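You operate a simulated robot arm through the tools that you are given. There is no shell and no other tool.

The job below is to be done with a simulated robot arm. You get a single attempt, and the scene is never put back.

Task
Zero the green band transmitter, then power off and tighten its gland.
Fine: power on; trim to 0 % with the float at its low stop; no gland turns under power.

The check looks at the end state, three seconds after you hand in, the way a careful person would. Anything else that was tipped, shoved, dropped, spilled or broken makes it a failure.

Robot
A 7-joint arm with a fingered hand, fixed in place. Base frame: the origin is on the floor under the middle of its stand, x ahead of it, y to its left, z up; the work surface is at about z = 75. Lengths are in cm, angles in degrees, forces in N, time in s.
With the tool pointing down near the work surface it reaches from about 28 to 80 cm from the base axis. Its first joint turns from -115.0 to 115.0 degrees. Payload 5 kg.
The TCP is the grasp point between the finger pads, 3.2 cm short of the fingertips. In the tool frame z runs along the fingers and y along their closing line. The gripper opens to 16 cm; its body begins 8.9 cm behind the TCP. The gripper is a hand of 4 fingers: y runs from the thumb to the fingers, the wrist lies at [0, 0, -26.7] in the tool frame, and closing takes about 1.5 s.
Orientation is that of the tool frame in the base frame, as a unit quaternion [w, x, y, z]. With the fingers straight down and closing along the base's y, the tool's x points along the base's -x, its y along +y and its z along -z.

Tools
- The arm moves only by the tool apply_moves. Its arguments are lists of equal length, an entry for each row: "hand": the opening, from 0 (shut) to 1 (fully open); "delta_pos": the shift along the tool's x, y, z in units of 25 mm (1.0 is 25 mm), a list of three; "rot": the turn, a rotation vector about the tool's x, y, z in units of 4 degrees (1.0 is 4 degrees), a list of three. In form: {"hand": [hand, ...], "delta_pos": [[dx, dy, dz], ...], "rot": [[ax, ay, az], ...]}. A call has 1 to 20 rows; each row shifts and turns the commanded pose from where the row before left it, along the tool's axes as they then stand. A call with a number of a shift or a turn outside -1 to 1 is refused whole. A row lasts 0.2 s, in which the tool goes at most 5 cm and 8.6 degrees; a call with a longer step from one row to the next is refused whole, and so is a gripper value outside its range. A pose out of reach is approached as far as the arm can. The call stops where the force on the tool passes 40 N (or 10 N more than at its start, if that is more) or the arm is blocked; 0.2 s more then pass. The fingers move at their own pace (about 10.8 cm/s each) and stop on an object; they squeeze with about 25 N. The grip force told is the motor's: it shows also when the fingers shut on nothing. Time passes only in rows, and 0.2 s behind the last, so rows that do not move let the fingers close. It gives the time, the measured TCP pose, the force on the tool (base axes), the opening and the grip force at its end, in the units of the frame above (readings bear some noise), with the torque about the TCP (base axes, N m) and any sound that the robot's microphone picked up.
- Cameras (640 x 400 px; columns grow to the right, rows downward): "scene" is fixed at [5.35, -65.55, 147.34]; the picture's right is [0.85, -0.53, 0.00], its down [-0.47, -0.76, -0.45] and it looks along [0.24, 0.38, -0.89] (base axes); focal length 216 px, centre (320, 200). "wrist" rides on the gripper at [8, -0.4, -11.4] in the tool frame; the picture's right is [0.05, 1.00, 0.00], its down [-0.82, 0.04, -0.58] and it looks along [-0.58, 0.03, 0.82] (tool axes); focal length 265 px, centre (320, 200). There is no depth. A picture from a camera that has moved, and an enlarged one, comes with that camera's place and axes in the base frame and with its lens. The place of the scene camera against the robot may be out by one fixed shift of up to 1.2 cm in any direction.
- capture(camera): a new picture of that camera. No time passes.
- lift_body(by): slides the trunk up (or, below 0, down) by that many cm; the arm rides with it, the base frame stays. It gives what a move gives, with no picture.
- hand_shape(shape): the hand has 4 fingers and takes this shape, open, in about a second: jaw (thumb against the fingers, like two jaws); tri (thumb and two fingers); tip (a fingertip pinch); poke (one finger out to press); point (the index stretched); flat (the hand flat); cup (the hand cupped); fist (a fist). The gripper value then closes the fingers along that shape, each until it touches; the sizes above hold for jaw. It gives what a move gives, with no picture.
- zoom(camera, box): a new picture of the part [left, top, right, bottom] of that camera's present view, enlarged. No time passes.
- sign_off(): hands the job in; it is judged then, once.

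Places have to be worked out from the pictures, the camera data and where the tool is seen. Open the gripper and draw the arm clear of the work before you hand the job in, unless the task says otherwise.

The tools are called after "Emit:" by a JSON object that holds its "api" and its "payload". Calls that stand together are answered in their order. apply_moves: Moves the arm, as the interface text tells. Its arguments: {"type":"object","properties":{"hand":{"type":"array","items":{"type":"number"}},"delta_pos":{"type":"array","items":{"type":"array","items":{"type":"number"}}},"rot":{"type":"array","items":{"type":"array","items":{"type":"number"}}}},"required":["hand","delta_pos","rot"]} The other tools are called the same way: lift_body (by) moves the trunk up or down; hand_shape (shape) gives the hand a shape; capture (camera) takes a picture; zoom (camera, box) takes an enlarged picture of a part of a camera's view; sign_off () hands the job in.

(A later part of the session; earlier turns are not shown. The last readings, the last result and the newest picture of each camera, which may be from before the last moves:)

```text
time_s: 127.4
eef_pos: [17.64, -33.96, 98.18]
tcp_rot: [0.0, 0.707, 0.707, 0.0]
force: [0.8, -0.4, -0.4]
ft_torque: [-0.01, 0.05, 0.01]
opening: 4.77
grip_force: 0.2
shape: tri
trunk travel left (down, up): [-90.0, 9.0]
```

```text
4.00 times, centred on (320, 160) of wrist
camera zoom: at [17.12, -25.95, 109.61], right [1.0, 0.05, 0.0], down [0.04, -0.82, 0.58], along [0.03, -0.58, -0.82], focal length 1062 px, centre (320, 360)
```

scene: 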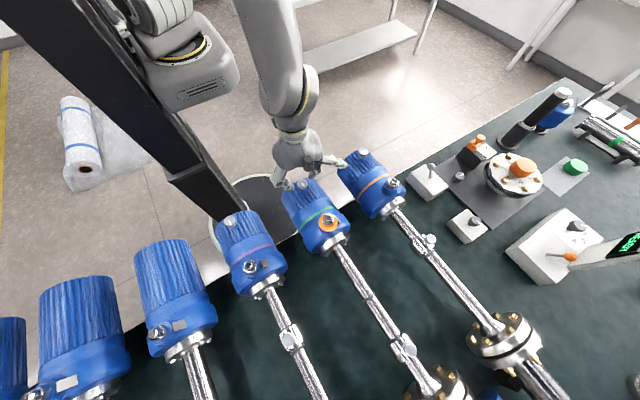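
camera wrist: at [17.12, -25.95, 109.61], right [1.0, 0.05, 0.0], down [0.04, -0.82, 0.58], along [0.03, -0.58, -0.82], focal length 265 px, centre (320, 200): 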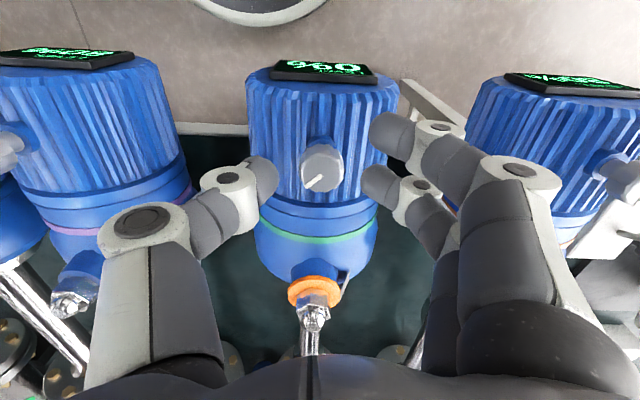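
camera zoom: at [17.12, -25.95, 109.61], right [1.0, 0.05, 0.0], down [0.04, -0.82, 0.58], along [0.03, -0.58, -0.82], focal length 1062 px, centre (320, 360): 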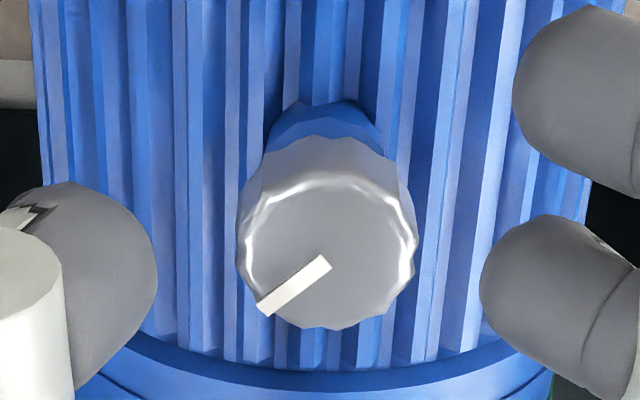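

Clear reading: 0 %, mark turned ≈45°. I'll regrip and keep turning to find where it flips to +5 %, so I can set the middle of the 0 % band.

Emit:
{"api": "apply_moves", "payload": {"hand": [0.3, 0.3, 0.3, 0.05, 0.05, 0.05, 0.05, 0.05, 0.05], "delta_pos": [[-0.05, 0.02, 0.4], [0, 0, 0.4], [0, 0, 0.38], [0, 0, 0], [0, 0, 0], [0, 0, 0], [0, 0, 0], [0, 0, 0], [0, 0, 0]], "rot": [[0, 0, 0], [0, 0, 0], [0, 0, 0], [0, 0, 0], [0, 0, 0], [0, 0, 0], [0, 0, 0], [0, 0, 0], [0, 0, 0]]}}

Emit:
{"api": "zoom", "payload": {"camera": "wrist", "box": [240, 30, 400, 230]}}

```text
time_s: 129.4
eef_pos: [17.64, -33.94, 95.22]
tcp_rot: [0.0, 0.709, 0.706, 0.002]
force: [-10.1, 1.2, -5.5]
ft_torque: [0.02, 0.1, -0.06]
opening: 1.24
grip_force: 25.5
shape: tri
trunk travel left (down, up): [-90.0, 9.0]
```

```text
2.00 times, centred on (320, 130) of wrist
camera zoom: at [17.14, -26.06, 106.62], right [1.0, 0.05, 0.0], down [0.04, -0.82, 0.58], along [0.03, -0.58, -0.82], focal length 531 px, centre (320, 340)
```

zoom: 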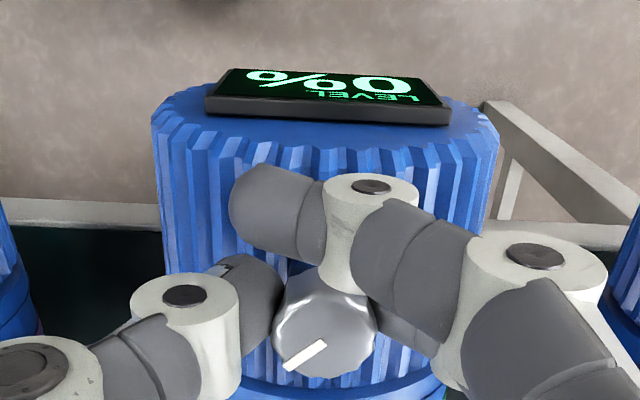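

Gripped, still 0 %. Turn on by 12° and read.

Emit:
{"api": "apply_moves", "payload": {"hand": [0.05, 0.05, 0.05, 0.05], "delta_pos": [[0, 0, 0], [0, 0, 0], [0, 0, 0], [0, 0, 0]], "rot": [[0, 0, 1], [0, 0, 1], [0, 0, 1], [0, 0, 0]]}}

Emit:
{"api": "zoom", "payload": {"camera": "wrist", "box": [240, 30, 400, 230]}}

```text
time_s: 130.4
eef_pos: [17.77, -33.97, 95.33]
tcp_rot: [-0.001, 0.779, 0.628, 0.0]
force: [-6.2, 1.8, -8.4]
ft_torque: [0.03, 0.04, -0.01]
opening: 1.21
grip_force: 25.0
shape: tri
trunk travel left (down, up): [-90.0, 9.0]
```

```text
2.00 times, centred on (320, 130) of wrist
camera zoom: at [18.91, -26.13, 106.65], right [0.99, -0.16, 0.0], down [-0.13, -0.81, 0.58], along [-0.09, -0.57, -0.82], focal length 531 px, centre (320, 340)
```

zoom: 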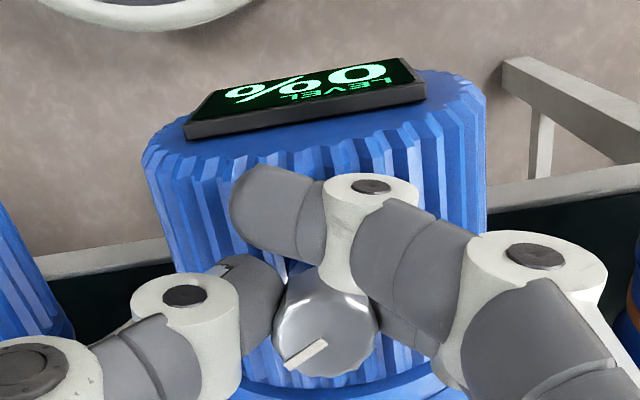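

Still 0 % at about 57°. Another 8°.

Emit:
{"api": "apply_moves", "payload": {"hand": [0.05, 0.05, 0.05], "delta_pos": [[0, 0, 0], [0, 0, 0], [0, 0, 0]], "rot": [[0, 0, 1], [0, 0, 1], [0, 0, 0]]}}

Emit:
{"api": "zoom", "payload": {"camera": "wrist", "box": [240, 30, 400, 230]}}

Emit:
{"api": "zoom", "payload": {"camera": "wrist", "box": [240, 40, 370, 110]}}

```text
time_s: 131.2
eef_pos: [17.86, -33.98, 95.21]
tcp_rot: [0.0, 0.82, 0.572, 0.0]
force: [-2.3, 4.8, -12.5]
ft_torque: [0.08, -0.05, 0.01]
opening: 1.21
grip_force: 24.5
shape: tri
trunk travel left (down, up): [-90.0, 9.0]
```

```text
2.00 times, centred on (320, 130) of wrist
camera zoom: at [20.03, -26.39, 106.68], right [0.96, -0.3, 0.0], down [-0.24, -0.78, 0.58], along [-0.17, -0.55, -0.82], focal length 531 px, centre (320, 340)
```

zoom: 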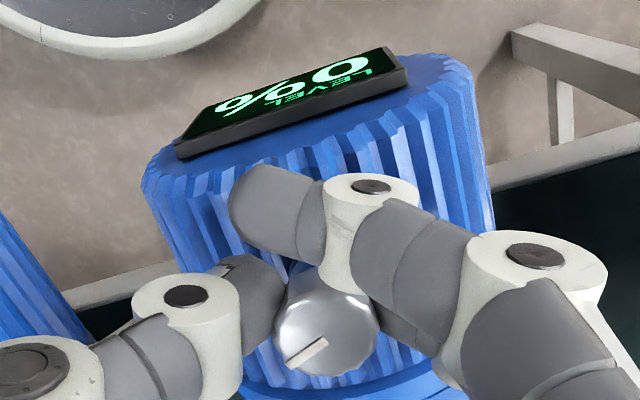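

```text
4.92 times, centred on (305, 75) of wrist
camera zoom: at [20.03, -26.39, 106.68], right [0.96, -0.3, 0.0], down [-0.24, -0.78, 0.58], along [-0.17, -0.55, -0.82], focal length 1307 px, centre (394, 815)
```

zoom: 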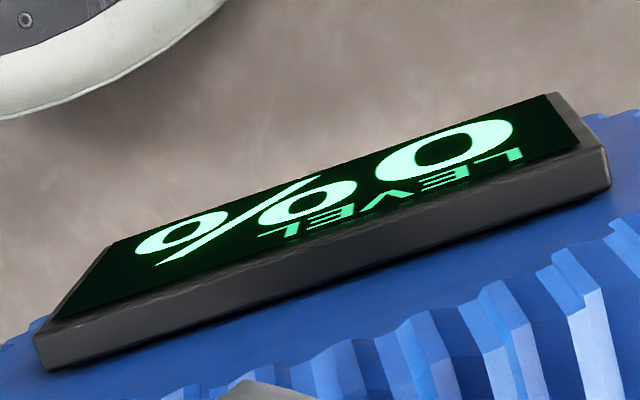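

Still 0 % at about 65°. Another 8°.

Emit:
{"api": "apply_moves", "payload": {"hand": [0.05, 0.05, 0.05], "delta_pos": [[0.02, -0.02, 0], [0.02, -0.02, 0], [0, 0, 0]], "rot": [[0, 0, 1], [0, 0, 1], [0, 0, 0]]}}

Emit:
{"api": "zoom", "payload": {"camera": "wrist", "box": [240, 30, 400, 230]}}

Emit:
{"api": "zoom", "payload": {"camera": "wrist", "box": [240, 40, 370, 110]}}

```text
time_s: 132.0
eef_pos: [17.77, -33.98, 95.29]
tcp_rot: [0.0, 0.858, 0.514, 0.0]
force: [-0.4, -1.1, -10.2]
ft_torque: [-0.08, -0.15, 0.03]
opening: 1.13
grip_force: 25.3
shape: tri
trunk travel left (down, up): [-90.0, 9.0]
```

```text
2.00 times, centred on (320, 130) of wrist
camera zoom: at [21.04, -26.7, 106.69], right [0.9, -0.43, 0.0], down [-0.35, -0.74, 0.58], along [-0.25, -0.52, -0.82], focal length 531 px, centre (320, 340)
```

zoom: 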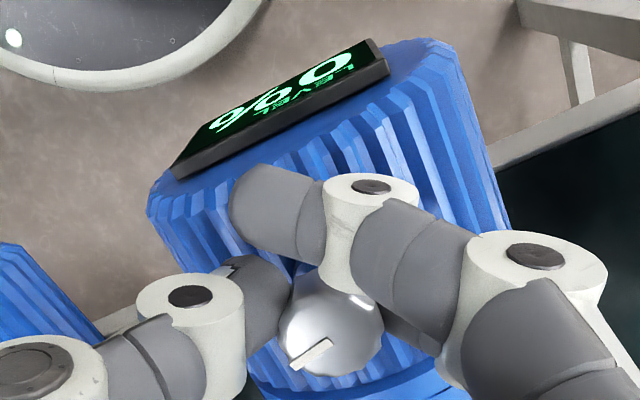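

```text
4.92 times, centred on (305, 75) of wrist
camera zoom: at [21.04, -26.7, 106.69], right [0.9, -0.43, 0.0], down [-0.35, -0.74, 0.58], along [-0.25, -0.52, -0.82], focal length 1307 px, centre (394, 815)
```

zoom: 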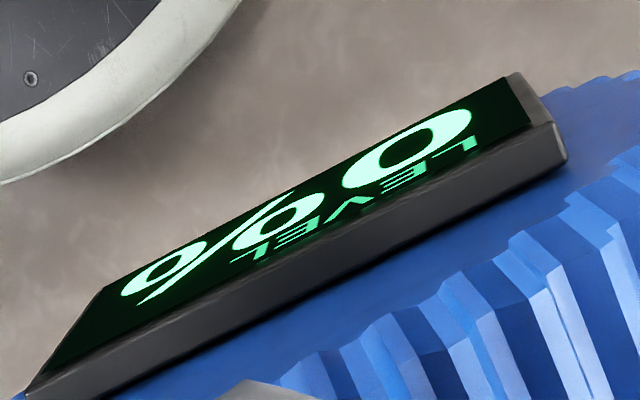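

Still 0 % at about 72°. Another 4°.

Emit:
{"api": "apply_moves", "payload": {"hand": [0.05, 0.05], "delta_pos": [[0, 0, 0], [0, 0, 0]], "rot": [[0, 0, 1], [0, 0, 0]]}}

Emit:
{"api": "zoom", "payload": {"camera": "wrist", "box": [240, 40, 370, 110]}}

Emit:
{"api": "apply_moves", "payload": {"hand": [0.05, 0.05], "delta_pos": [[0, 0, 0], [0, 0, 0]], "rot": [[0, 0, 1], [0, 0, 0]]}}

Emit:
{"api": "zoom", "payload": {"camera": "wrist", "box": [240, 40, 370, 115]}}

```text
time_s: 132.6
eef_pos: [17.71, -33.85, 95.26]
tcp_rot: [-0.001, 0.876, 0.483, 0.001]
force: [0.9, 0.3, -10.2]
ft_torque: [-0.1, -0.15, 0.06]
opening: 1.12
grip_force: 24.6
shape: tri
trunk travel left (down, up): [-90.0, 9.0]
```

```text
4.92 times, centred on (305, 75) of wrist
camera zoom: at [21.53, -26.93, 106.69], right [0.87, -0.49, 0.0], down [-0.4, -0.71, 0.58], along [-0.28, -0.5, -0.82], focal length 1307 px, centre (394, 815)
```

zoom: 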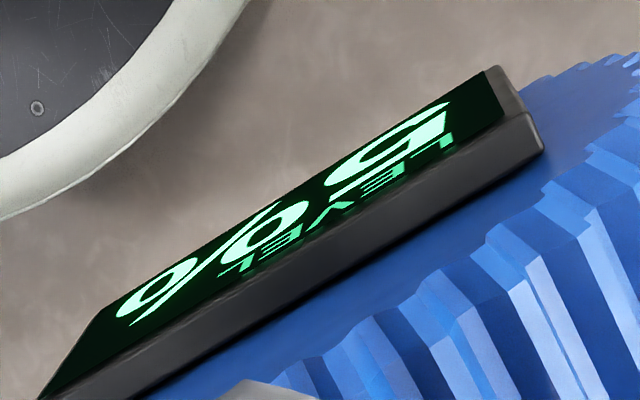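

```text
time_s: 133.2
eef_pos: [17.79, -33.85, 95.24]
tcp_rot: [0.0, 0.892, 0.452, 0.001]
force: [2.9, 0.3, -8.0]
ft_torque: [-0.07, -0.2, 0.0]
opening: 1.14
grip_force: 25.2
shape: tri
trunk travel left (down, up): [-90.0, 9.0]
```

```text
4.92 times, centred on (305, 78) of wrist
camera zoom: at [22.04, -27.22, 106.68], right [0.84, -0.55, 0.0], down [-0.45, -0.68, 0.58], along [-0.32, -0.48, -0.82], focal length 1307 px, centre (394, 803)
```

zoom: 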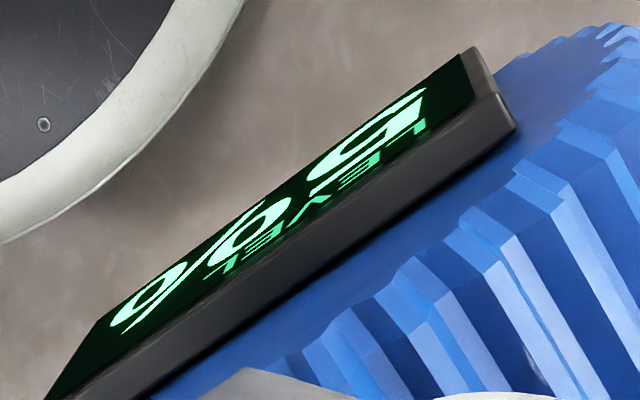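

The LCD flipped to +5 % between 28° and 32° of this turn: band edges at about 45° and 75°, so true 0 % is near 60° of knob angle. I turn back 21°, release, and check the mark.

Emit:
{"api": "apply_moves", "payload": {"hand": [0.05, 0.05, 0.05, 0.05, 0.05, 0.05, 0.05, 0.3, 0.3, 0.3, 0.3, 0.3, 0.3], "delta_pos": [[0, 0, 0], [0, 0, 0], [0, 0, 0], [0, 0, 0], [0, 0, 0], [0, 0, 0], [0, 0, 0], [0, 0, 0], [0, 0, 0], [0, 0, 0], [0, 0, -0.6], [0, 0, -0.6], [0, 0, 0]], "rot": [[0, 0, -1], [0, 0, -1], [0, 0, -1], [0, 0, -1], [0, 0, -1], [0, 0, -0.3], [0, 0, 0], [0, 0, 0], [0, 0, 0], [0, 0, 0], [0, 0, 0], [0, 0, 0], [0, 0, 0]]}}

Emit:
{"api": "zoom", "payload": {"camera": "wrist", "box": [270, 110, 370, 210]}}

Emit:
{"api": "zoom", "payload": {"camera": "wrist", "box": [240, 40, 400, 110]}}

```text
time_s: 136.0
eef_pos: [17.7, -33.85, 98.22]
tcp_rot: [0.0, 0.794, 0.608, 0.001]
force: [-0.1, 0.3, 0.2]
ft_torque: [0.01, 0.02, 0.0]
opening: 4.77
grip_force: 0.0
shape: tri
trunk travel left (down, up): [-90.0, 9.0]
```

```text
4.00 times, centred on (320, 160) of wrist
camera zoom: at [19.27, -26.03, 109.59], right [0.98, -0.21, 0.0], down [-0.17, -0.8, 0.58], along [-0.12, -0.56, -0.82], focal length 1062 px, centre (320, 360)
```

zoom: 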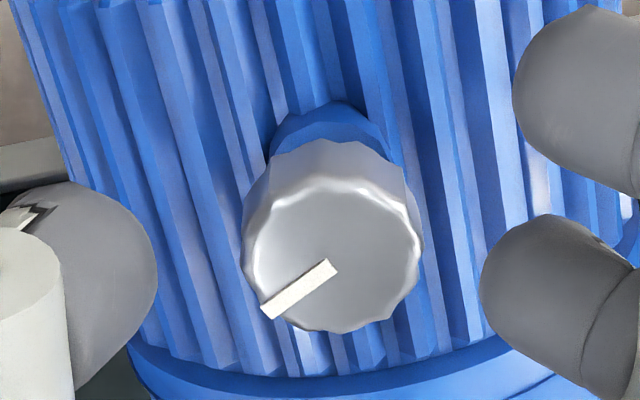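

```text
4.00 times, centred on (320, 75) of wrist
camera zoom: at [19.27, -26.03, 109.59], right [0.98, -0.21, 0.0], down [-0.17, -0.8, 0.58], along [-0.12, -0.56, -0.82], focal length 1062 px, centre (320, 700)
```

zoom: 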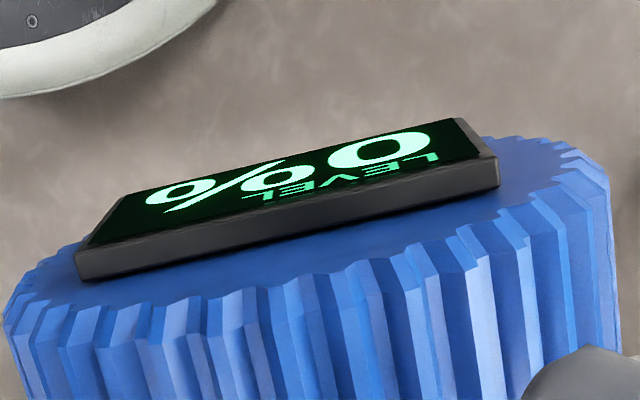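

The mark is now at ≈63° (started at 0° = -10 %, band edges ≈45°/75°), i.e. about +0.5 %. I'll regrip and nudge back ~3° to sit at 60°.

Emit:
{"api": "apply_moves", "payload": {"hand": [0.3, 0.3, 0.05, 0.05, 0.05, 0.05, 0.05, 0.05, 0.05, 0.05, 0.3, 0.3, 0.3, 0.3, 0.3, 0.3], "delta_pos": [[0, 0, 0.6], [0, 0, 0.58], [0, 0, 0], [0, 0, 0], [0, 0, 0], [0, 0, 0], [0, 0, 0], [0, 0, 0], [0, 0, 0], [0, 0, 0], [0, 0, 0], [0, 0, 0], [0, 0, 0], [0, 0, -0.6], [0, 0, -0.6], [0, 0, 0]], "rot": [[0, 0, 0], [0, 0, 0], [0, 0, 0], [0, 0, 0], [0, 0, 0], [0, 0, 0], [0, 0, 0], [0, 0, -0.6], [0, 0, -0.6], [0, 0, 0], [0, 0, 0], [0, 0, 0], [0, 0, 0], [0, 0, 0], [0, 0, 0], [0, 0, 0]]}}

Emit:
{"api": "zoom", "payload": {"camera": "wrist", "box": [270, 110, 370, 210]}}

Emit:
{"api": "zoom", "payload": {"camera": "wrist", "box": [240, 40, 400, 110]}}

```text
time_s: 139.4
eef_pos: [17.67, -33.86, 98.32]
tcp_rot: [-0.001, 0.766, 0.642, 0.001]
force: [-0.6, 0.3, 0.3]
ft_torque: [0.01, 0.02, 0.02]
opening: 4.76
grip_force: 0.1
shape: tri
trunk travel left (down, up): [-90.0, 9.0]
```

```text
4.00 times, centred on (320, 160) of wrist
camera zoom: at [18.54, -25.88, 109.74], right [0.99, -0.13, 0.0], down [-0.1, -0.81, 0.58], along [-0.07, -0.57, -0.82], focal length 1062 px, centre (320, 360)
```

zoom: 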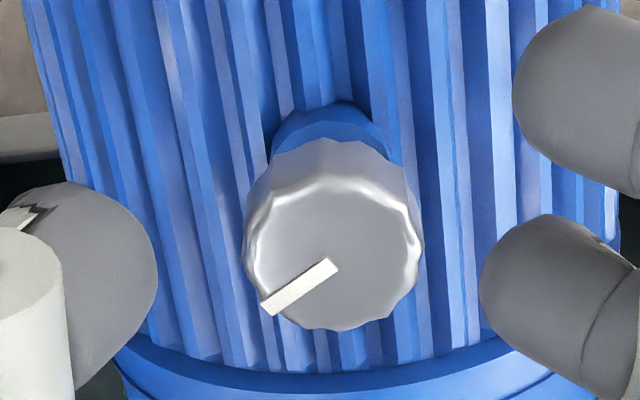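

```text
4.00 times, centred on (320, 75) of wrist
camera zoom: at [18.54, -25.88, 109.74], right [0.99, -0.13, 0.0], down [-0.1, -0.81, 0.58], along [-0.07, -0.57, -0.82], focal length 1062 px, centre (320, 700)
```

zoom: 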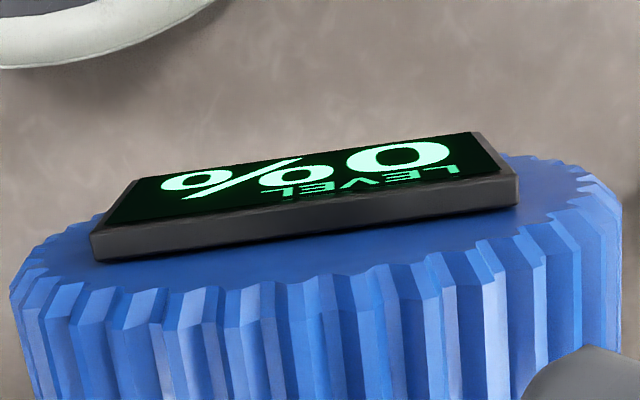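

LCD reads 0 % with the mark at ≈58–60°, well centred. Trim done. Next: power off. I rise, return the hand to jaw shape, and travel toward the 24 V box.

Emit:
{"api": "apply_moves", "payload": {"hand": [0.3, 0.3, 0.3, 0.3, 0.3, 0.3, 0.3], "delta_pos": [[0, 0, -1], [0, 0, -1], [0, 0, -1], [0, 0, -1], [0, 0, -1], [0, 0, -0.6], [0, 0, 0]], "rot": [[0, 0, 0], [0, 0, 0], [0, 0, 0], [0, 0, 0], [0, 0, 0], [0, 0, 0], [0, 0, 0]]}}

Emit:
{"api": "hand_shape", "payload": {"shape": "jaw"}}

Emit:
{"api": "apply_moves", "payload": {"hand": [0.5, 0.3, 0.1, 0, 0, 0, 0, 0, 0, 0, 0, 0, 0, 0, 0, 0, 0, 0, 0, 0], "delta_pos": [[-0.01, 1, 0], [-0.01, 1, 0], [-0.01, 1, 0], [-0.01, 1, 0], [-0.01, 1, 0], [-0.01, 1, 0], [-0.01, 1, 0], [-0.01, 1, 0], [-0.01, 1, 0], [-0.01, 1, 0], [-0.01, 1, 0], [-0.01, 1, 0], [-0.01, 1, 0], [0, 0, 0], [0, 0, 0], [0, 0, 0], [0, 0, 0], [0, 0, 0], [0, 0, 0], [0, 0, 0]], "rot": [[0, 0, 0], [0, 0, 0], [0, 0, 0], [0, 0, 0], [0, 0, 0], [0, 0, 0], [0, 0, 0], [0, 0, 0], [0, 0, 0], [0, 0, 0], [0, 0, 0], [0, 0, 0], [0, 0, 0], [0, 0, -1], [0, 0, -1], [0, 0, -1], [0, 0, -1], [0, 0, -1], [0, 0, -1], [0, 0, -1]]}}

Emit:
{"api": "apply_moves", "payload": {"hand": [0, 0, 0, 0, 0, 0, 0, 0, 0, 0, 0, 0, 0, 0, 0, 0, 0, 0, 0], "delta_pos": [[0, 0, 0], [0, 0, 0], [0, 0, 0], [0, 0, 0], [0, 0, 0], [0, 0, 0], [0, 0, 0], [0, 0, 0], [0, 0, 0], [0, 0, 0], [0, 0, 0], [0, 0, 0], [0, 0, 0], [0, 0, 0], [0, 0, 0], [0, 0, 0], [0, 0, 0], [0, 0, 0], [0, 0, 0]], "rot": [[0, 0, -1], [0, 0, -1], [0, 0, -1], [0, 0, -1], [0, 0, -1], [0, 0, -1], [0, 0, -1], [0, 0, -1], [0, 0, -1], [0, 0, -1], [0, 0, -1], [0, 0, -1], [0, 0, -1], [0, 0, -1], [0, 0, -1], [0, 0, -1], [0, 0, -1], [0, 0, -1], [0, 0, 0]]}}

Emit:
{"api": "capture", "payload": {"camera": "wrist"}}

```text
time_s: 141.0
eef_pos: [17.79, -33.86, 112.29]
tcp_rot: [-0.001, 0.768, 0.641, 0.001]
force: [0.5, -0.6, -0.8]
ft_torque: [-0.01, 0.01, -0.01]
opening: 4.75
grip_force: 0.0
shape: tri
trunk travel left (down, up): [-90.0, 9.0]
```

```text
time_s: 141.9
eef_pos: [17.8, -33.9, 112.33]
tcp_rot: [0.0, 0.767, 0.641, 0.0]
force: [0.1, -0.4, -0.6]
ft_torque: [-0.02, 0.0, -0.02]
opening: 15.98
grip_force: 0.1
shape: jaw
trunk travel left (down, up): [-90.0, 9.0]
```

```text
time_s: 146.1
eef_pos: [49.67, -39.92, 112.36]
tcp_rot: [0.0, 0.588, 0.809, 0.001]
force: [0.3, -0.4, -1.3]
ft_torque: [-0.03, 0.01, 0.02]
opening: 0.0
grip_force: 25.6
shape: jaw
trunk travel left (down, up): [-90.0, 9.0]
```

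```text
time_s: 150.1
eef_pos: [49.66, -39.94, 112.33]
tcp_rot: [0.001, 0.001, 1.0, 0.0]
force: [-0.1, -0.1, 1.3]
ft_torque: [-0.01, -0.01, 0.0]
opening: 0.0
grip_force: 25.1
shape: jaw
trunk travel left (down, up): [-90.0, 9.0]
```

```text
taken
camera wrist: at [41.49, -40.32, 123.77], right [-0.05, 1.0, 0.0], down [0.81, 0.04, 0.58], along [0.58, 0.03, -0.82], focal length 265 px, centre (320, 200)
```

wrist: 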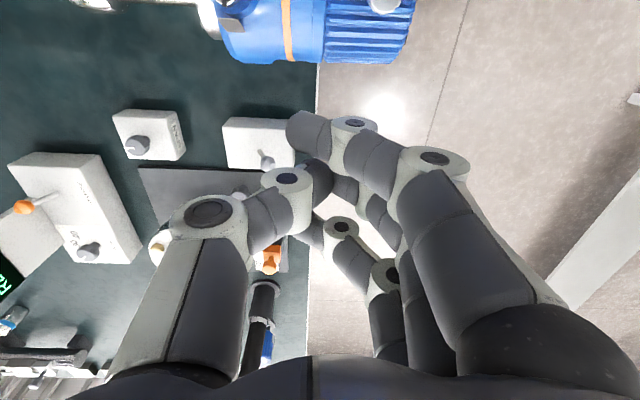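

The hand is square and closed. Move to (61.9,-40.5) on the robot side of the toggle, descending to z≈100 first.

Emit:
{"api": "apply_moves", "payload": {"hand": [0, 0, 0, 0, 0, 0, 0], "delta_pos": [[-0.82, -0.05, 0.5], [-0.82, -0.05, 0.5], [-0.82, 0, 0.9], [-0.82, 0, 0.9], [-0.82, 0, 1], [-0.82, 0, 1], [0, 0, 0]], "rot": [[0, 0, 0], [0, 0, 0], [0, 0, 0], [0, 0, 0], [0, 0, 0], [0, 0, 0], [0, 0, 0]]}}

Emit:
{"api": "capture", "payload": {"camera": "wrist"}}

```text
time_s: 151.7
eef_pos: [61.72, -40.24, 100.31]
tcp_rot: [0.001, 0.001, 1.0, 0.0]
force: [0.0, 0.5, -1.1]
ft_torque: [-0.04, 0.03, -0.01]
opening: 0.0
grip_force: 24.8
shape: jaw
trunk travel left (down, up): [-90.0, 9.0]
```

```text
taken
camera wrist: at [53.65, -40.63, 111.77], right [-0.05, 1.0, 0.0], down [0.81, 0.04, 0.58], along [0.58, 0.03, -0.82], focal length 265 px, centre (320, 200)
```

wrist: 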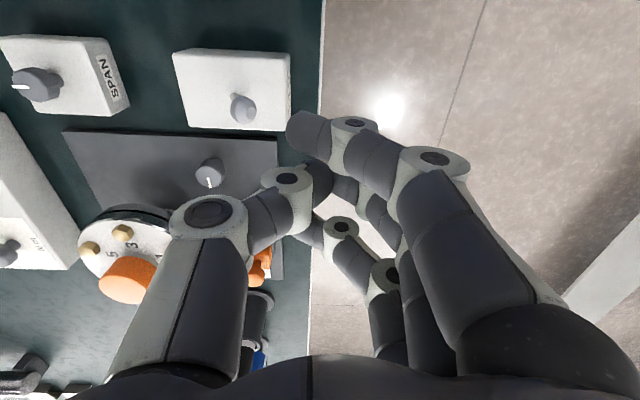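

Ball at (61.6,-47.6,85.6) as expected. Descend to z≈87.

Emit:
{"api": "apply_moves", "payload": {"hand": [0, 0, 0, 0, 0, 0, 0], "delta_pos": [[0, 0, 1], [0, 0, 1], [0, 0, 1], [0, 0, 1], [0, 0, 1], [0, 0, 0.3], [0, 0, 0]], "rot": [[0, 0, 0], [0, 0, 0], [0, 0, 0], [0, 0, 0], [0, 0, 0], [0, 0, 0], [0, 0, 0]]}}

Emit:
{"api": "capture", "payload": {"camera": "wrist"}}

```text
time_s: 153.3
eef_pos: [61.96, -40.11, 87.05]
tcp_rot: [0.0, 0.002, 1.0, 0.001]
force: [0.3, -0.3, -0.3]
ft_torque: [-0.01, -0.02, 0.0]
opening: 0.01
grip_force: 25.1
shape: jaw
trunk travel left (down, up): [-90.0, 9.0]
```

```text
taken
camera wrist: at [53.81, -40.59, 98.45], right [-0.05, 1.0, 0.0], down [0.81, 0.04, 0.58], along [0.58, 0.03, -0.82], focal length 265 px, centre (320, 200)
```

wrist: 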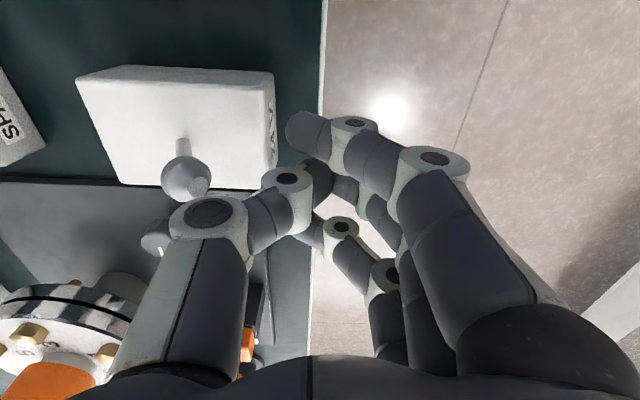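

The ball is to the left of the thumb. I push toward -y in small steps.

Emit:
{"api": "apply_moves", "payload": {"hand": [0, 0, 0, 0, 0, 0, 0, 0, 0, 0, 0], "delta_pos": [[0, -0.4, 0], [0, -0.4, 0], [0, -0.4, 0], [0, -0.4, 0], [0, -0.4, 0], [0, -0.4, 0], [0, -0.4, 0], [0, -0.4, 0], [0, -0.3, 0], [0, -0.3, 0], [0, 0, 0]], "rot": [[0, 0, 0], [0, 0, 0], [0, 0, 0], [0, 0, 0], [0, 0, 0], [0, 0, 0], [0, 0, 0], [0, 0, 0], [0, 0, 0], [0, 0, 0], [0, 0, 0]]}}

Emit:
{"api": "capture", "payload": {"camera": "wrist"}}

Emit:
{"api": "zoom", "payload": {"camera": "scene", "box": [390, 120, 500, 220]}}

```text
time_s: 155.7
eef_pos: [62.01, -49.5, 87.27]
tcp_rot: [0.002, 0.003, 1.0, 0.001]
force: [2.8, 10.8, 8.4]
ft_torque: [-0.06, 0.01, 0.1]
opening: 0.0
grip_force: 24.8
shape: jaw
trunk travel left (down, up): [-90.0, 9.0]
```

```text
taken
camera wrist: at [53.8, -50.02, 98.58], right [-0.05, 1.0, 0.0], down [0.81, 0.04, 0.58], along [0.58, 0.03, -0.82], focal length 265 px, centre (320, 200)
```

wrist: 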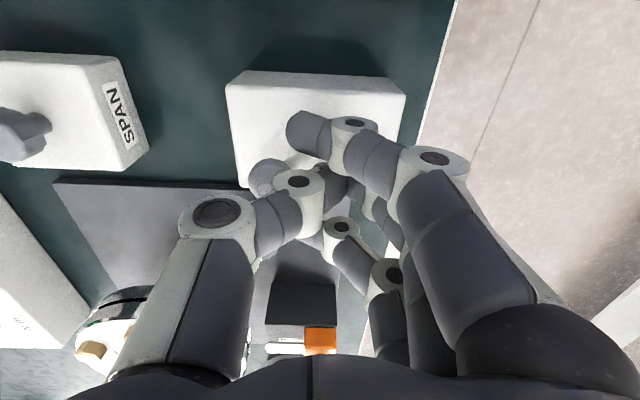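

```text
4.00 times, centred on (445, 170) of scene
camera zoom: at [5.35, -65.55, 147.34], right [0.85, -0.53, 0.0], down [-0.47, -0.76, -0.45], along [0.24, 0.38, -0.89], focal length 864 px, centre (-180, 320)
```

zoom: 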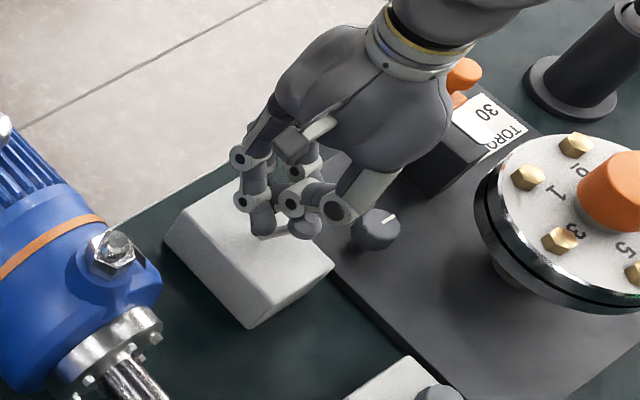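

The ball is now at about y=-52.5 and pressing on its stop (10 N): thrown to off. Back away +y, then rise and check.

Emit:
{"api": "apply_moves", "payload": {"hand": [0, 0, 0, 0, 0, 0, 0, 0, 0, 0, 0], "delta_pos": [[0, 0.5, 0], [0, 0.8, 0], [0, 0.8, 0], [0, 0.8, 0], [0, 0, -1], [0, 0, -1], [0, 0, -1], [0, 0, -1], [0, 0, -1], [0, 0, -1], [0, 0, 0]], "rot": [[0, 0, 0], [0, 0, 0], [0, 0, 0], [0, 0, 0], [0, 0, 0], [0, 0, 0], [0, 0, 0], [0, 0, 0], [0, 0, 0], [0, 0, 0], [0, 0, 0]]}}

Emit:
{"api": "capture", "payload": {"camera": "wrist"}}

Emit:
{"api": "zoom", "payload": {"camera": "scene", "box": [390, 130, 500, 230]}}

```text
time_s: 158.1
eef_pos: [62.14, -42.43, 102.03]
tcp_rot: [0.0, 0.001, 1.0, 0.001]
force: [0.3, -0.1, -0.1]
ft_torque: [0.04, -0.01, -0.02]
opening: 0.0
grip_force: 25.3
shape: jaw
trunk travel left (down, up): [-90.0, 9.0]
```

```text
taken
camera wrist: at [53.98, -42.8, 113.38], right [-0.05, 1.0, 0.0], down [0.82, 0.04, 0.58], along [0.58, 0.03, -0.82], focal length 265 px, centre (320, 200)
```

wrist: 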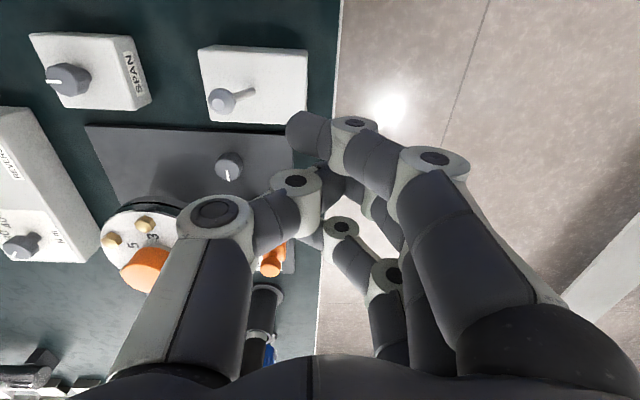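

```text
4.00 times, centred on (445, 180) of scene
camera zoom: at [5.35, -65.55, 147.34], right [0.85, -0.53, 0.0], down [-0.47, -0.76, -0.45], along [0.24, 0.38, -0.89], focal length 864 px, centre (-180, 280)
```

zoom: 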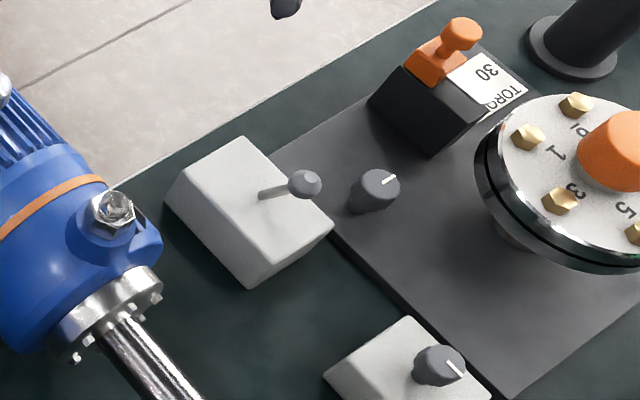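

The toggle is back in its off position. I travel back to the green head, raising to 112, and then yaw to 90° to confirm the LCD is blank and to inspect the gland.

Emit:
{"api": "apply_moves", "payload": {"hand": [0, 0, 0.3, 0.5, 0.5, 0.5, 0.5, 0.5, 0.5, 0.5, 0.5, 0.5, 0.5, 0.5, 0.5, 0.5, 0.5, 0.5, 0.5, 0.5], "delta_pos": [[0, 0, -1], [0, 0, -1], [0, 0, -1], [0, 0, -1], [1, 0.1, 0], [1, 0.1, 0], [1, 0.1, 0], [1, 0.1, 0], [1, 0.1, 0], [1, 0.1, 0], [1, 0.1, 0], [1, 0.1, 0], [1, 0.1, 0], [1, 0.1, 0], [1, 0.1, 0], [1, 0.1, 0], [1, 0.1, 0], [1, 0.1, 0], [1, 0.1, 0], [1, 0.1, 0]], "rot": [[0, 0, 0], [0, 0, 0], [0, 0, 0], [0, 0, 0], [0, 0, 0], [0, 0, 0], [0, 0, 0], [0, 0, 0], [0, 0, 0], [0, 0, 0], [0, 0, 0], [0, 0, 0], [0, 0, 0], [0, 0, 0], [0, 0, 0], [0, 0, 0], [0, 0, 0], [0, 0, 0], [0, 0, 0], [0, 0, 0]]}}

Emit:
{"api": "apply_moves", "payload": {"hand": [0.5, 0.5, 0.5, 0.5, 0.5, 0.5, 0.5, 0.5, 0.5, 0.5, 0.5, 0.5, 0.5, 0.5, 0.5, 0.5, 0.5, 0.5, 0.5, 0.5], "delta_pos": [[0, 0, 0], [0, 0, 0], [0, 0, 0], [0, 0, 0], [0, 0, 0], [0, 0, 0], [0, 0, 0], [0, 0, 0], [0, 0, 0], [0, 0, 0], [0, 0, 0], [0, 0, 0], [0, 0, 0], [0, 0, 0], [0, 0, 0], [0, 0, 0], [0, 0, 0], [0, 0, 0], [0, 0, 0], [0, 0, 0]], "rot": [[0, 0, 1], [0, 0, 1], [0, 0, 1], [0, 0, 1], [0, 0, 1], [0, 0, 1], [0, 0, 1], [0, 0, 1], [0, 0, 1], [0, 0, 1], [0, 0, 1], [0, 0, 1], [0, 0, 1], [0, 0, 1], [0, 0, 1], [0, 0, 1], [0, 0, 1], [0, 0, 1], [0, 0, 1], [0, 0, 1]]}}

Emit:
{"api": "capture", "payload": {"camera": "wrist"}}

```text
time_s: 162.3
eef_pos: [21.87, -38.23, 112.23]
tcp_rot: [0.001, 0.001, 1.0, 0.0]
force: [-0.5, 0.7, -0.5]
ft_torque: [-0.05, 0.0, 0.0]
opening: 7.93
grip_force: 0.0
shape: jaw
trunk travel left (down, up): [-90.0, 9.0]
```

```text
time_s: 166.5
eef_pos: [21.99, -38.34, 112.16]
tcp_rot: [0.0, 0.644, 0.765, 0.0]
force: [0.6, 0.1, 0.0]
ft_torque: [-0.01, 0.0, -0.02]
opening: 7.91
grip_force: 0.0
shape: jaw
trunk travel left (down, up): [-90.0, 9.0]
```

```text
taken
camera wrist: at [20.04, -30.5, 123.46], right [0.98, 0.22, 0.0], down [0.18, -0.8, 0.58], along [0.13, -0.56, -0.82], focal length 265 px, centre (320, 200)
```

wrist: 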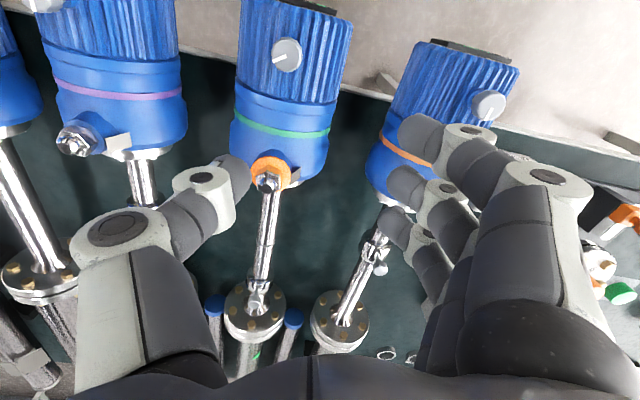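

Zoom in on the gland; then shift a little toward +y to check the LCD.

Emit:
{"api": "zoom", "payload": {"camera": "wrist", "box": [230, 140, 310, 200]}}

Emit:
{"api": "apply_moves", "payload": {"hand": [0.5, 0.5, 0.5, 0.5, 0.5, 0.5], "delta_pos": [[1, 0.1, 0], [1, 0.1, 0], [1, 0.1, 0], [1, 0.1, 0], [1, 0, 0], [0, 0, 0]], "rot": [[0, 0, 1], [0, 0, 1], [0, 0, 0.5], [0, 0, 0], [0, 0, 0], [0, 0, 0]]}}

Emit:
{"api": "capture", "payload": {"camera": "wrist"}}

```text
6.67 times, centred on (270, 170) of wrist
camera zoom: at [20.04, -30.5, 123.46], right [0.98, 0.22, 0.0], down [0.18, -0.8, 0.58], along [0.13, -0.56, -0.82], focal length 1769 px, centre (653, 400)
```

zoom: 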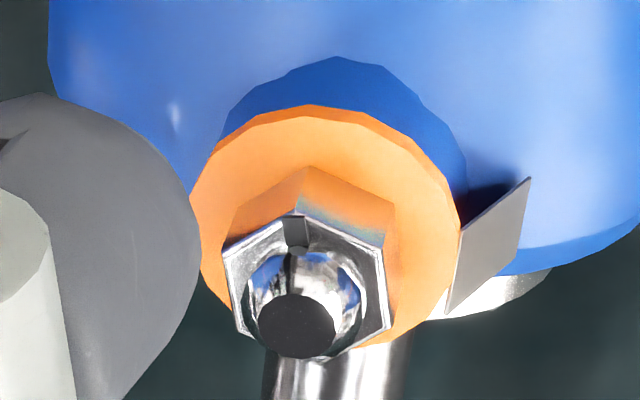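

```text
time_s: 167.9
eef_pos: [22.18, -26.0, 112.04]
tcp_rot: [0.0, 0.708, 0.707, 0.0]
force: [0.1, -0.6, -0.3]
ft_torque: [0.03, -0.02, 0.02]
opening: 7.92
grip_force: 0.0
shape: jaw
trunk travel left (down, up): [-90.0, 9.0]
```

```text
taken
camera wrist: at [21.61, -18.04, 123.42], right [1.0, 0.05, 0.0], down [0.04, -0.82, 0.58], along [0.03, -0.58, -0.82], focal length 265 px, centre (320, 200)
```

wrist: 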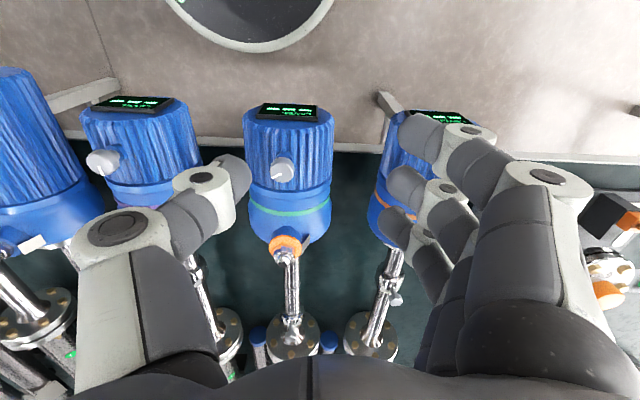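

LCDs are blank ("---"), so power is off. Before turning the gland, I'll compare it with the neighbours' glands.

Emit:
{"api": "zoom", "payload": {"camera": "scene", "box": [370, 165, 420, 215]}}

Emit:
{"api": "zoom", "payload": {"camera": "scene", "box": [300, 200, 350, 250]}}

Emit:
{"api": "zoom", "payload": {"camera": "scene", "box": [230, 240, 290, 295]}}

Emit:
{"api": "zoom", "payload": {"camera": "scene", "box": [130, 300, 200, 360]}}

```text
8.00 times, centred on (395, 190) of scene
camera zoom: at [5.35, -65.55, 147.34], right [0.85, -0.53, 0.0], down [-0.47, -0.76, -0.45], along [0.24, 0.38, -0.89], focal length 1727 px, centre (-280, 280)
```

zoom: 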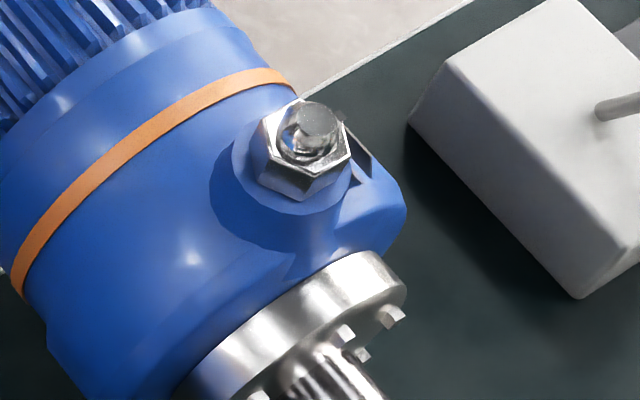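

```text
8.00 times, centred on (325, 225) of scene
camera zoom: at [5.35, -65.55, 147.34], right [0.85, -0.53, 0.0], down [-0.47, -0.76, -0.45], along [0.24, 0.38, -0.89], focal length 1727 px, centre (280, 0)
```

zoom: 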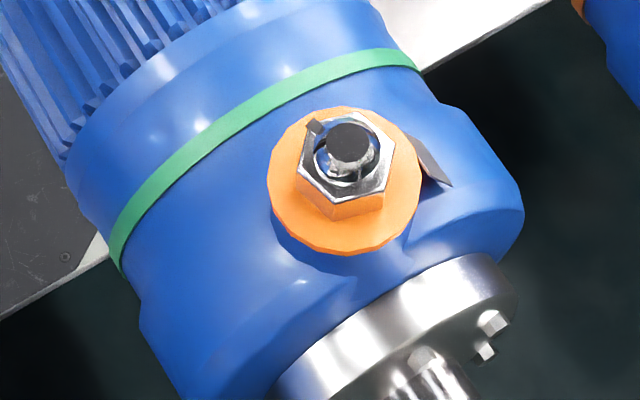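

```text
7.27 times, centred on (260, 268) of scene
camera zoom: at [5.35, -65.55, 147.34], right [0.85, -0.53, 0.0], down [-0.47, -0.76, -0.45], along [0.24, 0.38, -0.89], focal length 1570 px, centre (756, -291)
```

zoom: 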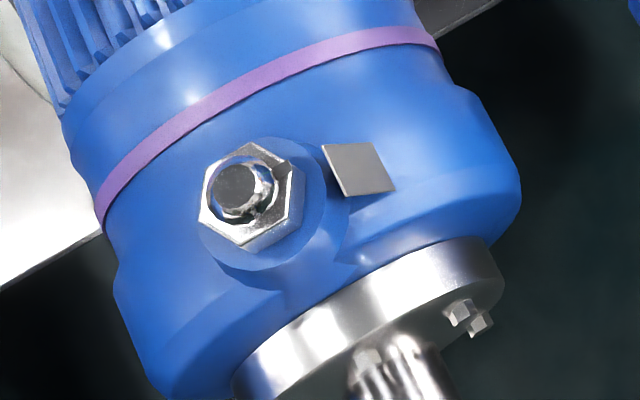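

```text
6.67 times, centred on (165, 330) of scene
camera zoom: at [5.35, -65.55, 147.34], right [0.85, -0.53, 0.0], down [-0.47, -0.76, -0.45], along [0.24, 0.38, -0.89], focal length 1439 px, centre (1353, -667)
```

zoom: 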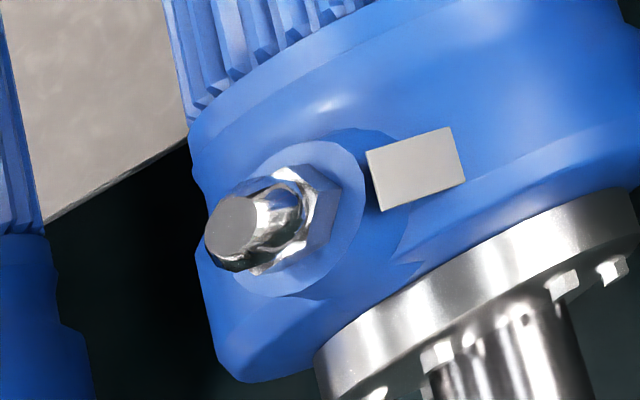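

On the other heads the nut sits right on the blue boss; on green an orange ring shows between boss and nut, so it is loose. I'll refine the nut's position with another zoom.

Emit:
{"api": "zoom", "payload": {"camera": "wrist", "box": [250, 220, 320, 270]}}

Emit:
{"api": "zoom", "payload": {"camera": "wrist", "box": [240, 90, 340, 150]}}

```text
8.00 times, centred on (285, 245) of wrist
camera zoom: at [21.61, -18.04, 123.42], right [1.0, 0.05, 0.0], down [0.04, -0.82, 0.58], along [0.03, -0.58, -0.82], focal length 2123 px, centre (600, -160)
```

zoom: 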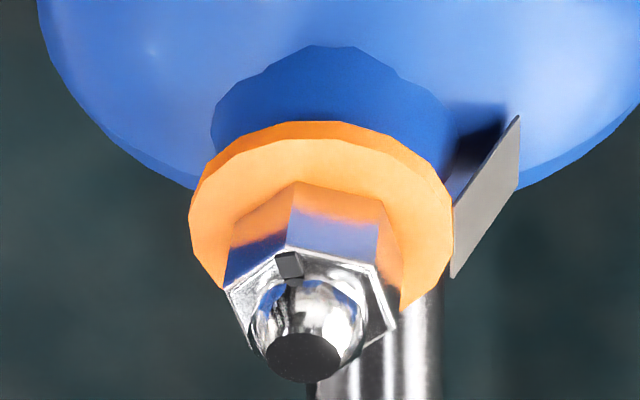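

```text
6.40 times, centred on (290, 120) of wrist
camera zoom: at [21.61, -18.04, 123.42], right [1.0, 0.05, 0.0], down [0.04, -0.82, 0.58], along [0.03, -0.58, -0.82], focal length 1699 px, centre (512, 712)
```

zoom: 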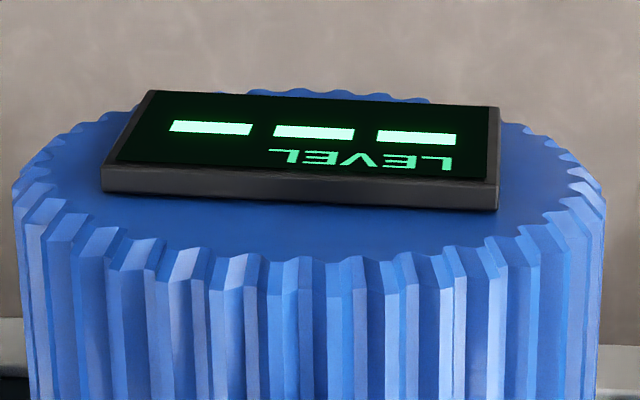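

LCD confirms "---" (off). The nut's top face centres at about (17.7,-48.35,96.1), ~3.2 cm across corners, with flats lined up for a hand yaw of 16°/76°/136°. I switch to tri, move above it and yaw to 16° so I can turn clockwise through ~120°.

Emit:
{"api": "hand_shape", "payload": {"shape": "tri"}}

Emit:
{"api": "apply_moves", "payload": {"hand": [0.6, 0.4, 0.35, 0.35, 0.35, 0.35, 0.35, 0.35, 0.35, 0.35, 0.35, 0.35, 0.35, 0.35, 0.35, 0.35, 0.35, 0.35, 0.35, 0.35], "delta_pos": [[-0.993, -0.2, 0], [-0.993, -0.2, 0], [-0.993, -0.2, 0], [-0.993, -0.2, 0], [-0.993, -0.2, 0], [-0.993, -0.2, 0], [-0.993, -0.2, 0], [-0.993, -0.2, 0], [-0.993, -0.2, 0], [0, 0, 0], [0, 0, 0], [0, 0, 0], [0, 0, 0], [0, 0, 0], [0, 0, 0], [0, 0, 0], [0, 0, 0], [0, 0, 0], [0, 0, 0], [0, 0, 0]], "rot": [[0, 0, 0], [0, 0, 0], [0, 0, 0], [0, 0, 0], [0, 0, 0], [0, 0, 0], [0, 0, 0], [0, 0, 0], [0, 0, 0], [0, 0, -1], [0, 0, -1], [0, 0, -1], [0, 0, -1], [0, 0, -1], [0, 0, -1], [0, 0, -1], [0, 0, -1], [0, 0, -1], [0, 0, -1], [0, 0, -1]]}}

Emit:
{"api": "apply_moves", "payload": {"hand": [0.35, 0.35, 0.35, 0.35, 0.35, 0.35, 0.35, 0.35, 0.35], "delta_pos": [[0, 0, 0], [0, 0, 0], [0, 0, 0], [0, 0, 0], [0, 0, 0], [0, 0, 0], [0, 0, 0], [0, 0, 0], [0, 0, 0]], "rot": [[0, 0, -1], [0, 0, -1], [0, 0, -1], [0, 0, -1], [0, 0, -1], [0, 0, -1], [0, 0, -1], [0, 0, -0.5], [0, 0, 0]]}}

Emit:
{"api": "capture", "payload": {"camera": "wrist"}}

```text
time_s: 168.8
eef_pos: [22.22, -25.93, 112.1]
tcp_rot: [0.0, 0.709, 0.706, 0.0]
force: [0.7, -0.5, -1.2]
ft_torque: [0.0, 0.02, 0.01]
opening: 15.99
grip_force: 0.1
shape: tri
trunk travel left (down, up): [-90.0, 9.0]
```

```text
time_s: 173.0
eef_pos: [17.71, -48.09, 112.12]
tcp_rot: [0.0, 0.391, 0.92, 0.0]
force: [0.2, -0.3, 0.6]
ft_torque: [-0.01, 0.0, -0.01]
opening: 5.67
grip_force: 0.0
shape: tri
trunk travel left (down, up): [-90.0, 9.0]
```

```text
time_s: 175.0
eef_pos: [17.56, -48.0, 112.03]
tcp_rot: [-0.001, 0.141, 0.99, 0.0]
force: [-0.6, -1.4, 0.2]
ft_torque: [0.02, -0.02, 0.0]
opening: 5.66
grip_force: 0.1
shape: tri
trunk travel left (down, up): [-90.0, 9.0]
```

```text
taken
camera wrist: at [9.63, -46.24, 123.45], right [0.23, 0.97, 0.0], down [0.79, -0.19, 0.58], along [0.56, -0.13, -0.82], focal length 265 px, centre (320, 200)
```

wrist: 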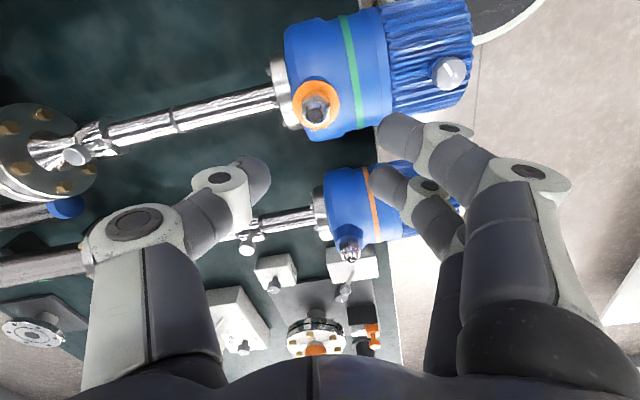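

Now at yaw 16° above the gland. Zoom on the nut for a check of centre and orientation.

Emit:
{"api": "zoom", "payload": {"camera": "wrist", "box": [275, 70, 365, 135]}}

```text
6.15 times, centred on (320, 102) of wrist
camera zoom: at [9.63, -46.24, 123.45], right [0.23, 0.97, 0.0], down [0.79, -0.19, 0.58], along [0.56, -0.13, -0.82], focal length 1633 px, centre (320, 800)
```

zoom: 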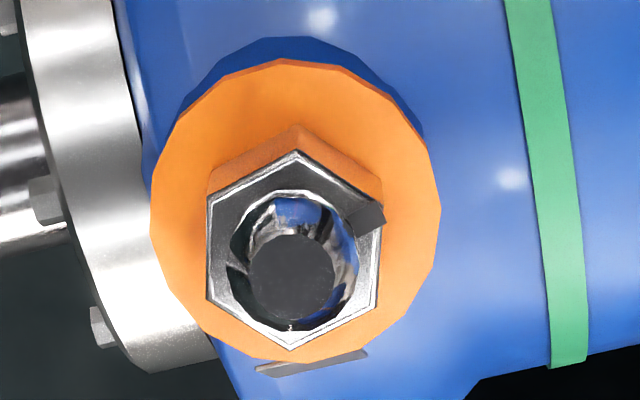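

The nut is nicely aligned for this yaw (flats left/right); centre ≈(17.55,-48.45). I shift 0.45 cm and descend to z≈102.

Emit:
{"api": "apply_moves", "payload": {"hand": [0.3, 0.3, 0.3, 0.3, 0.3, 0.3], "delta_pos": [[-0.05, -0.17, 0], [0, 0, 1], [0, 0, 1], [0, 0, 1], [0, 0, 1], [0, 0, 0]], "rot": [[0, 0, 0], [0, 0, 0], [0, 0, 0], [0, 0, 0], [0, 0, 0], [0, 0, 0]]}}

Emit:
{"api": "capture", "payload": {"camera": "wrist"}}

Emit:
{"api": "zoom", "payload": {"camera": "scene", "box": [260, 150, 400, 260]}}

```text
time_s: 176.4
eef_pos: [17.77, -48.52, 102.03]
tcp_rot: [0.0, 0.14, 0.99, 0.0]
force: [0.4, 0.4, 0.7]
ft_torque: [0.01, -0.01, 0.03]
opening: 4.86
grip_force: 0.1
shape: tri
trunk travel left (down, up): [-90.0, 9.0]
```

```text
taken
camera wrist: at [9.68, -46.72, 113.43], right [0.23, 0.97, 0.0], down [0.79, -0.19, 0.58], along [0.56, -0.13, -0.82], focal length 265 px, centre (320, 200)
```

wrist: 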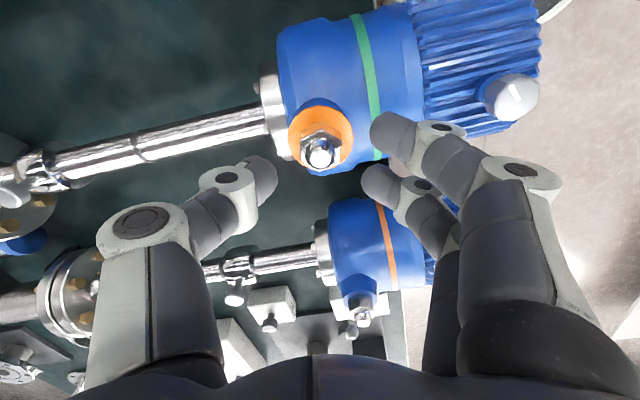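

```text
3.64 times, centred on (330, 205) of scene
camera zoom: at [5.35, -65.55, 147.34], right [0.85, -0.53, 0.0], down [-0.47, -0.76, -0.45], along [0.24, 0.38, -0.89], focal length 785 px, centre (284, 182)
```

zoom: 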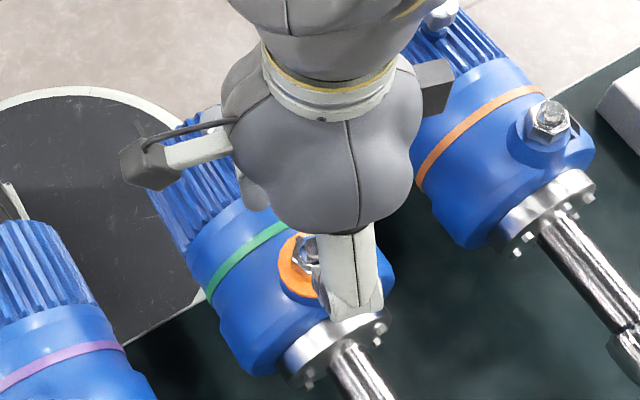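

The nut centre reads (17.57,-48.55); TCP is within 0.2 cm. Lower to z≈98.3 with the tips just above the orange ring.

Emit:
{"api": "apply_moves", "payload": {"hand": [0.3, 0.3, 0.3, 0.3], "delta_pos": [[0.08, -0.02, 0.5], [0, 0, 0.5], [0, 0, 0.48], [0, 0, 0]], "rot": [[0, 0, 0], [0, 0, 0], [0, 0, 0], [0, 0, 0]]}}

Emit:
{"api": "capture", "payload": {"camera": "wrist"}}

```text
time_s: 177.4
eef_pos: [17.49, -48.37, 98.47]
tcp_rot: [0.0, 0.14, 0.99, 0.001]
force: [0.8, 0.2, 0.1]
ft_torque: [-0.01, 0.02, 0.03]
opening: 4.86
grip_force: 0.2
shape: tri
trunk travel left (down, up): [-90.0, 9.0]
```

```text
taken
camera wrist: at [9.48, -46.69, 109.81], right [0.23, 0.97, 0.0], down [0.79, -0.19, 0.58], along [0.56, -0.13, -0.82], focal length 265 px, centre (320, 200)
```

wrist: 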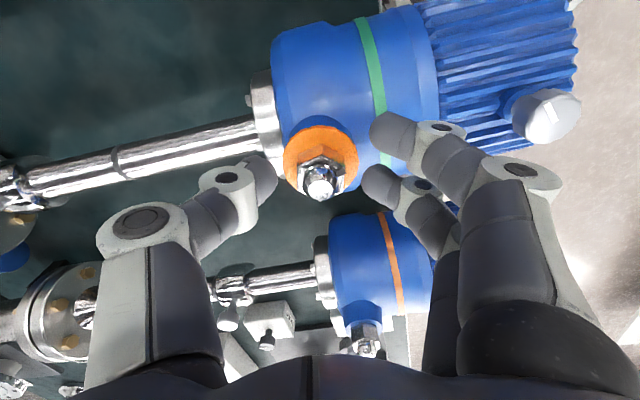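

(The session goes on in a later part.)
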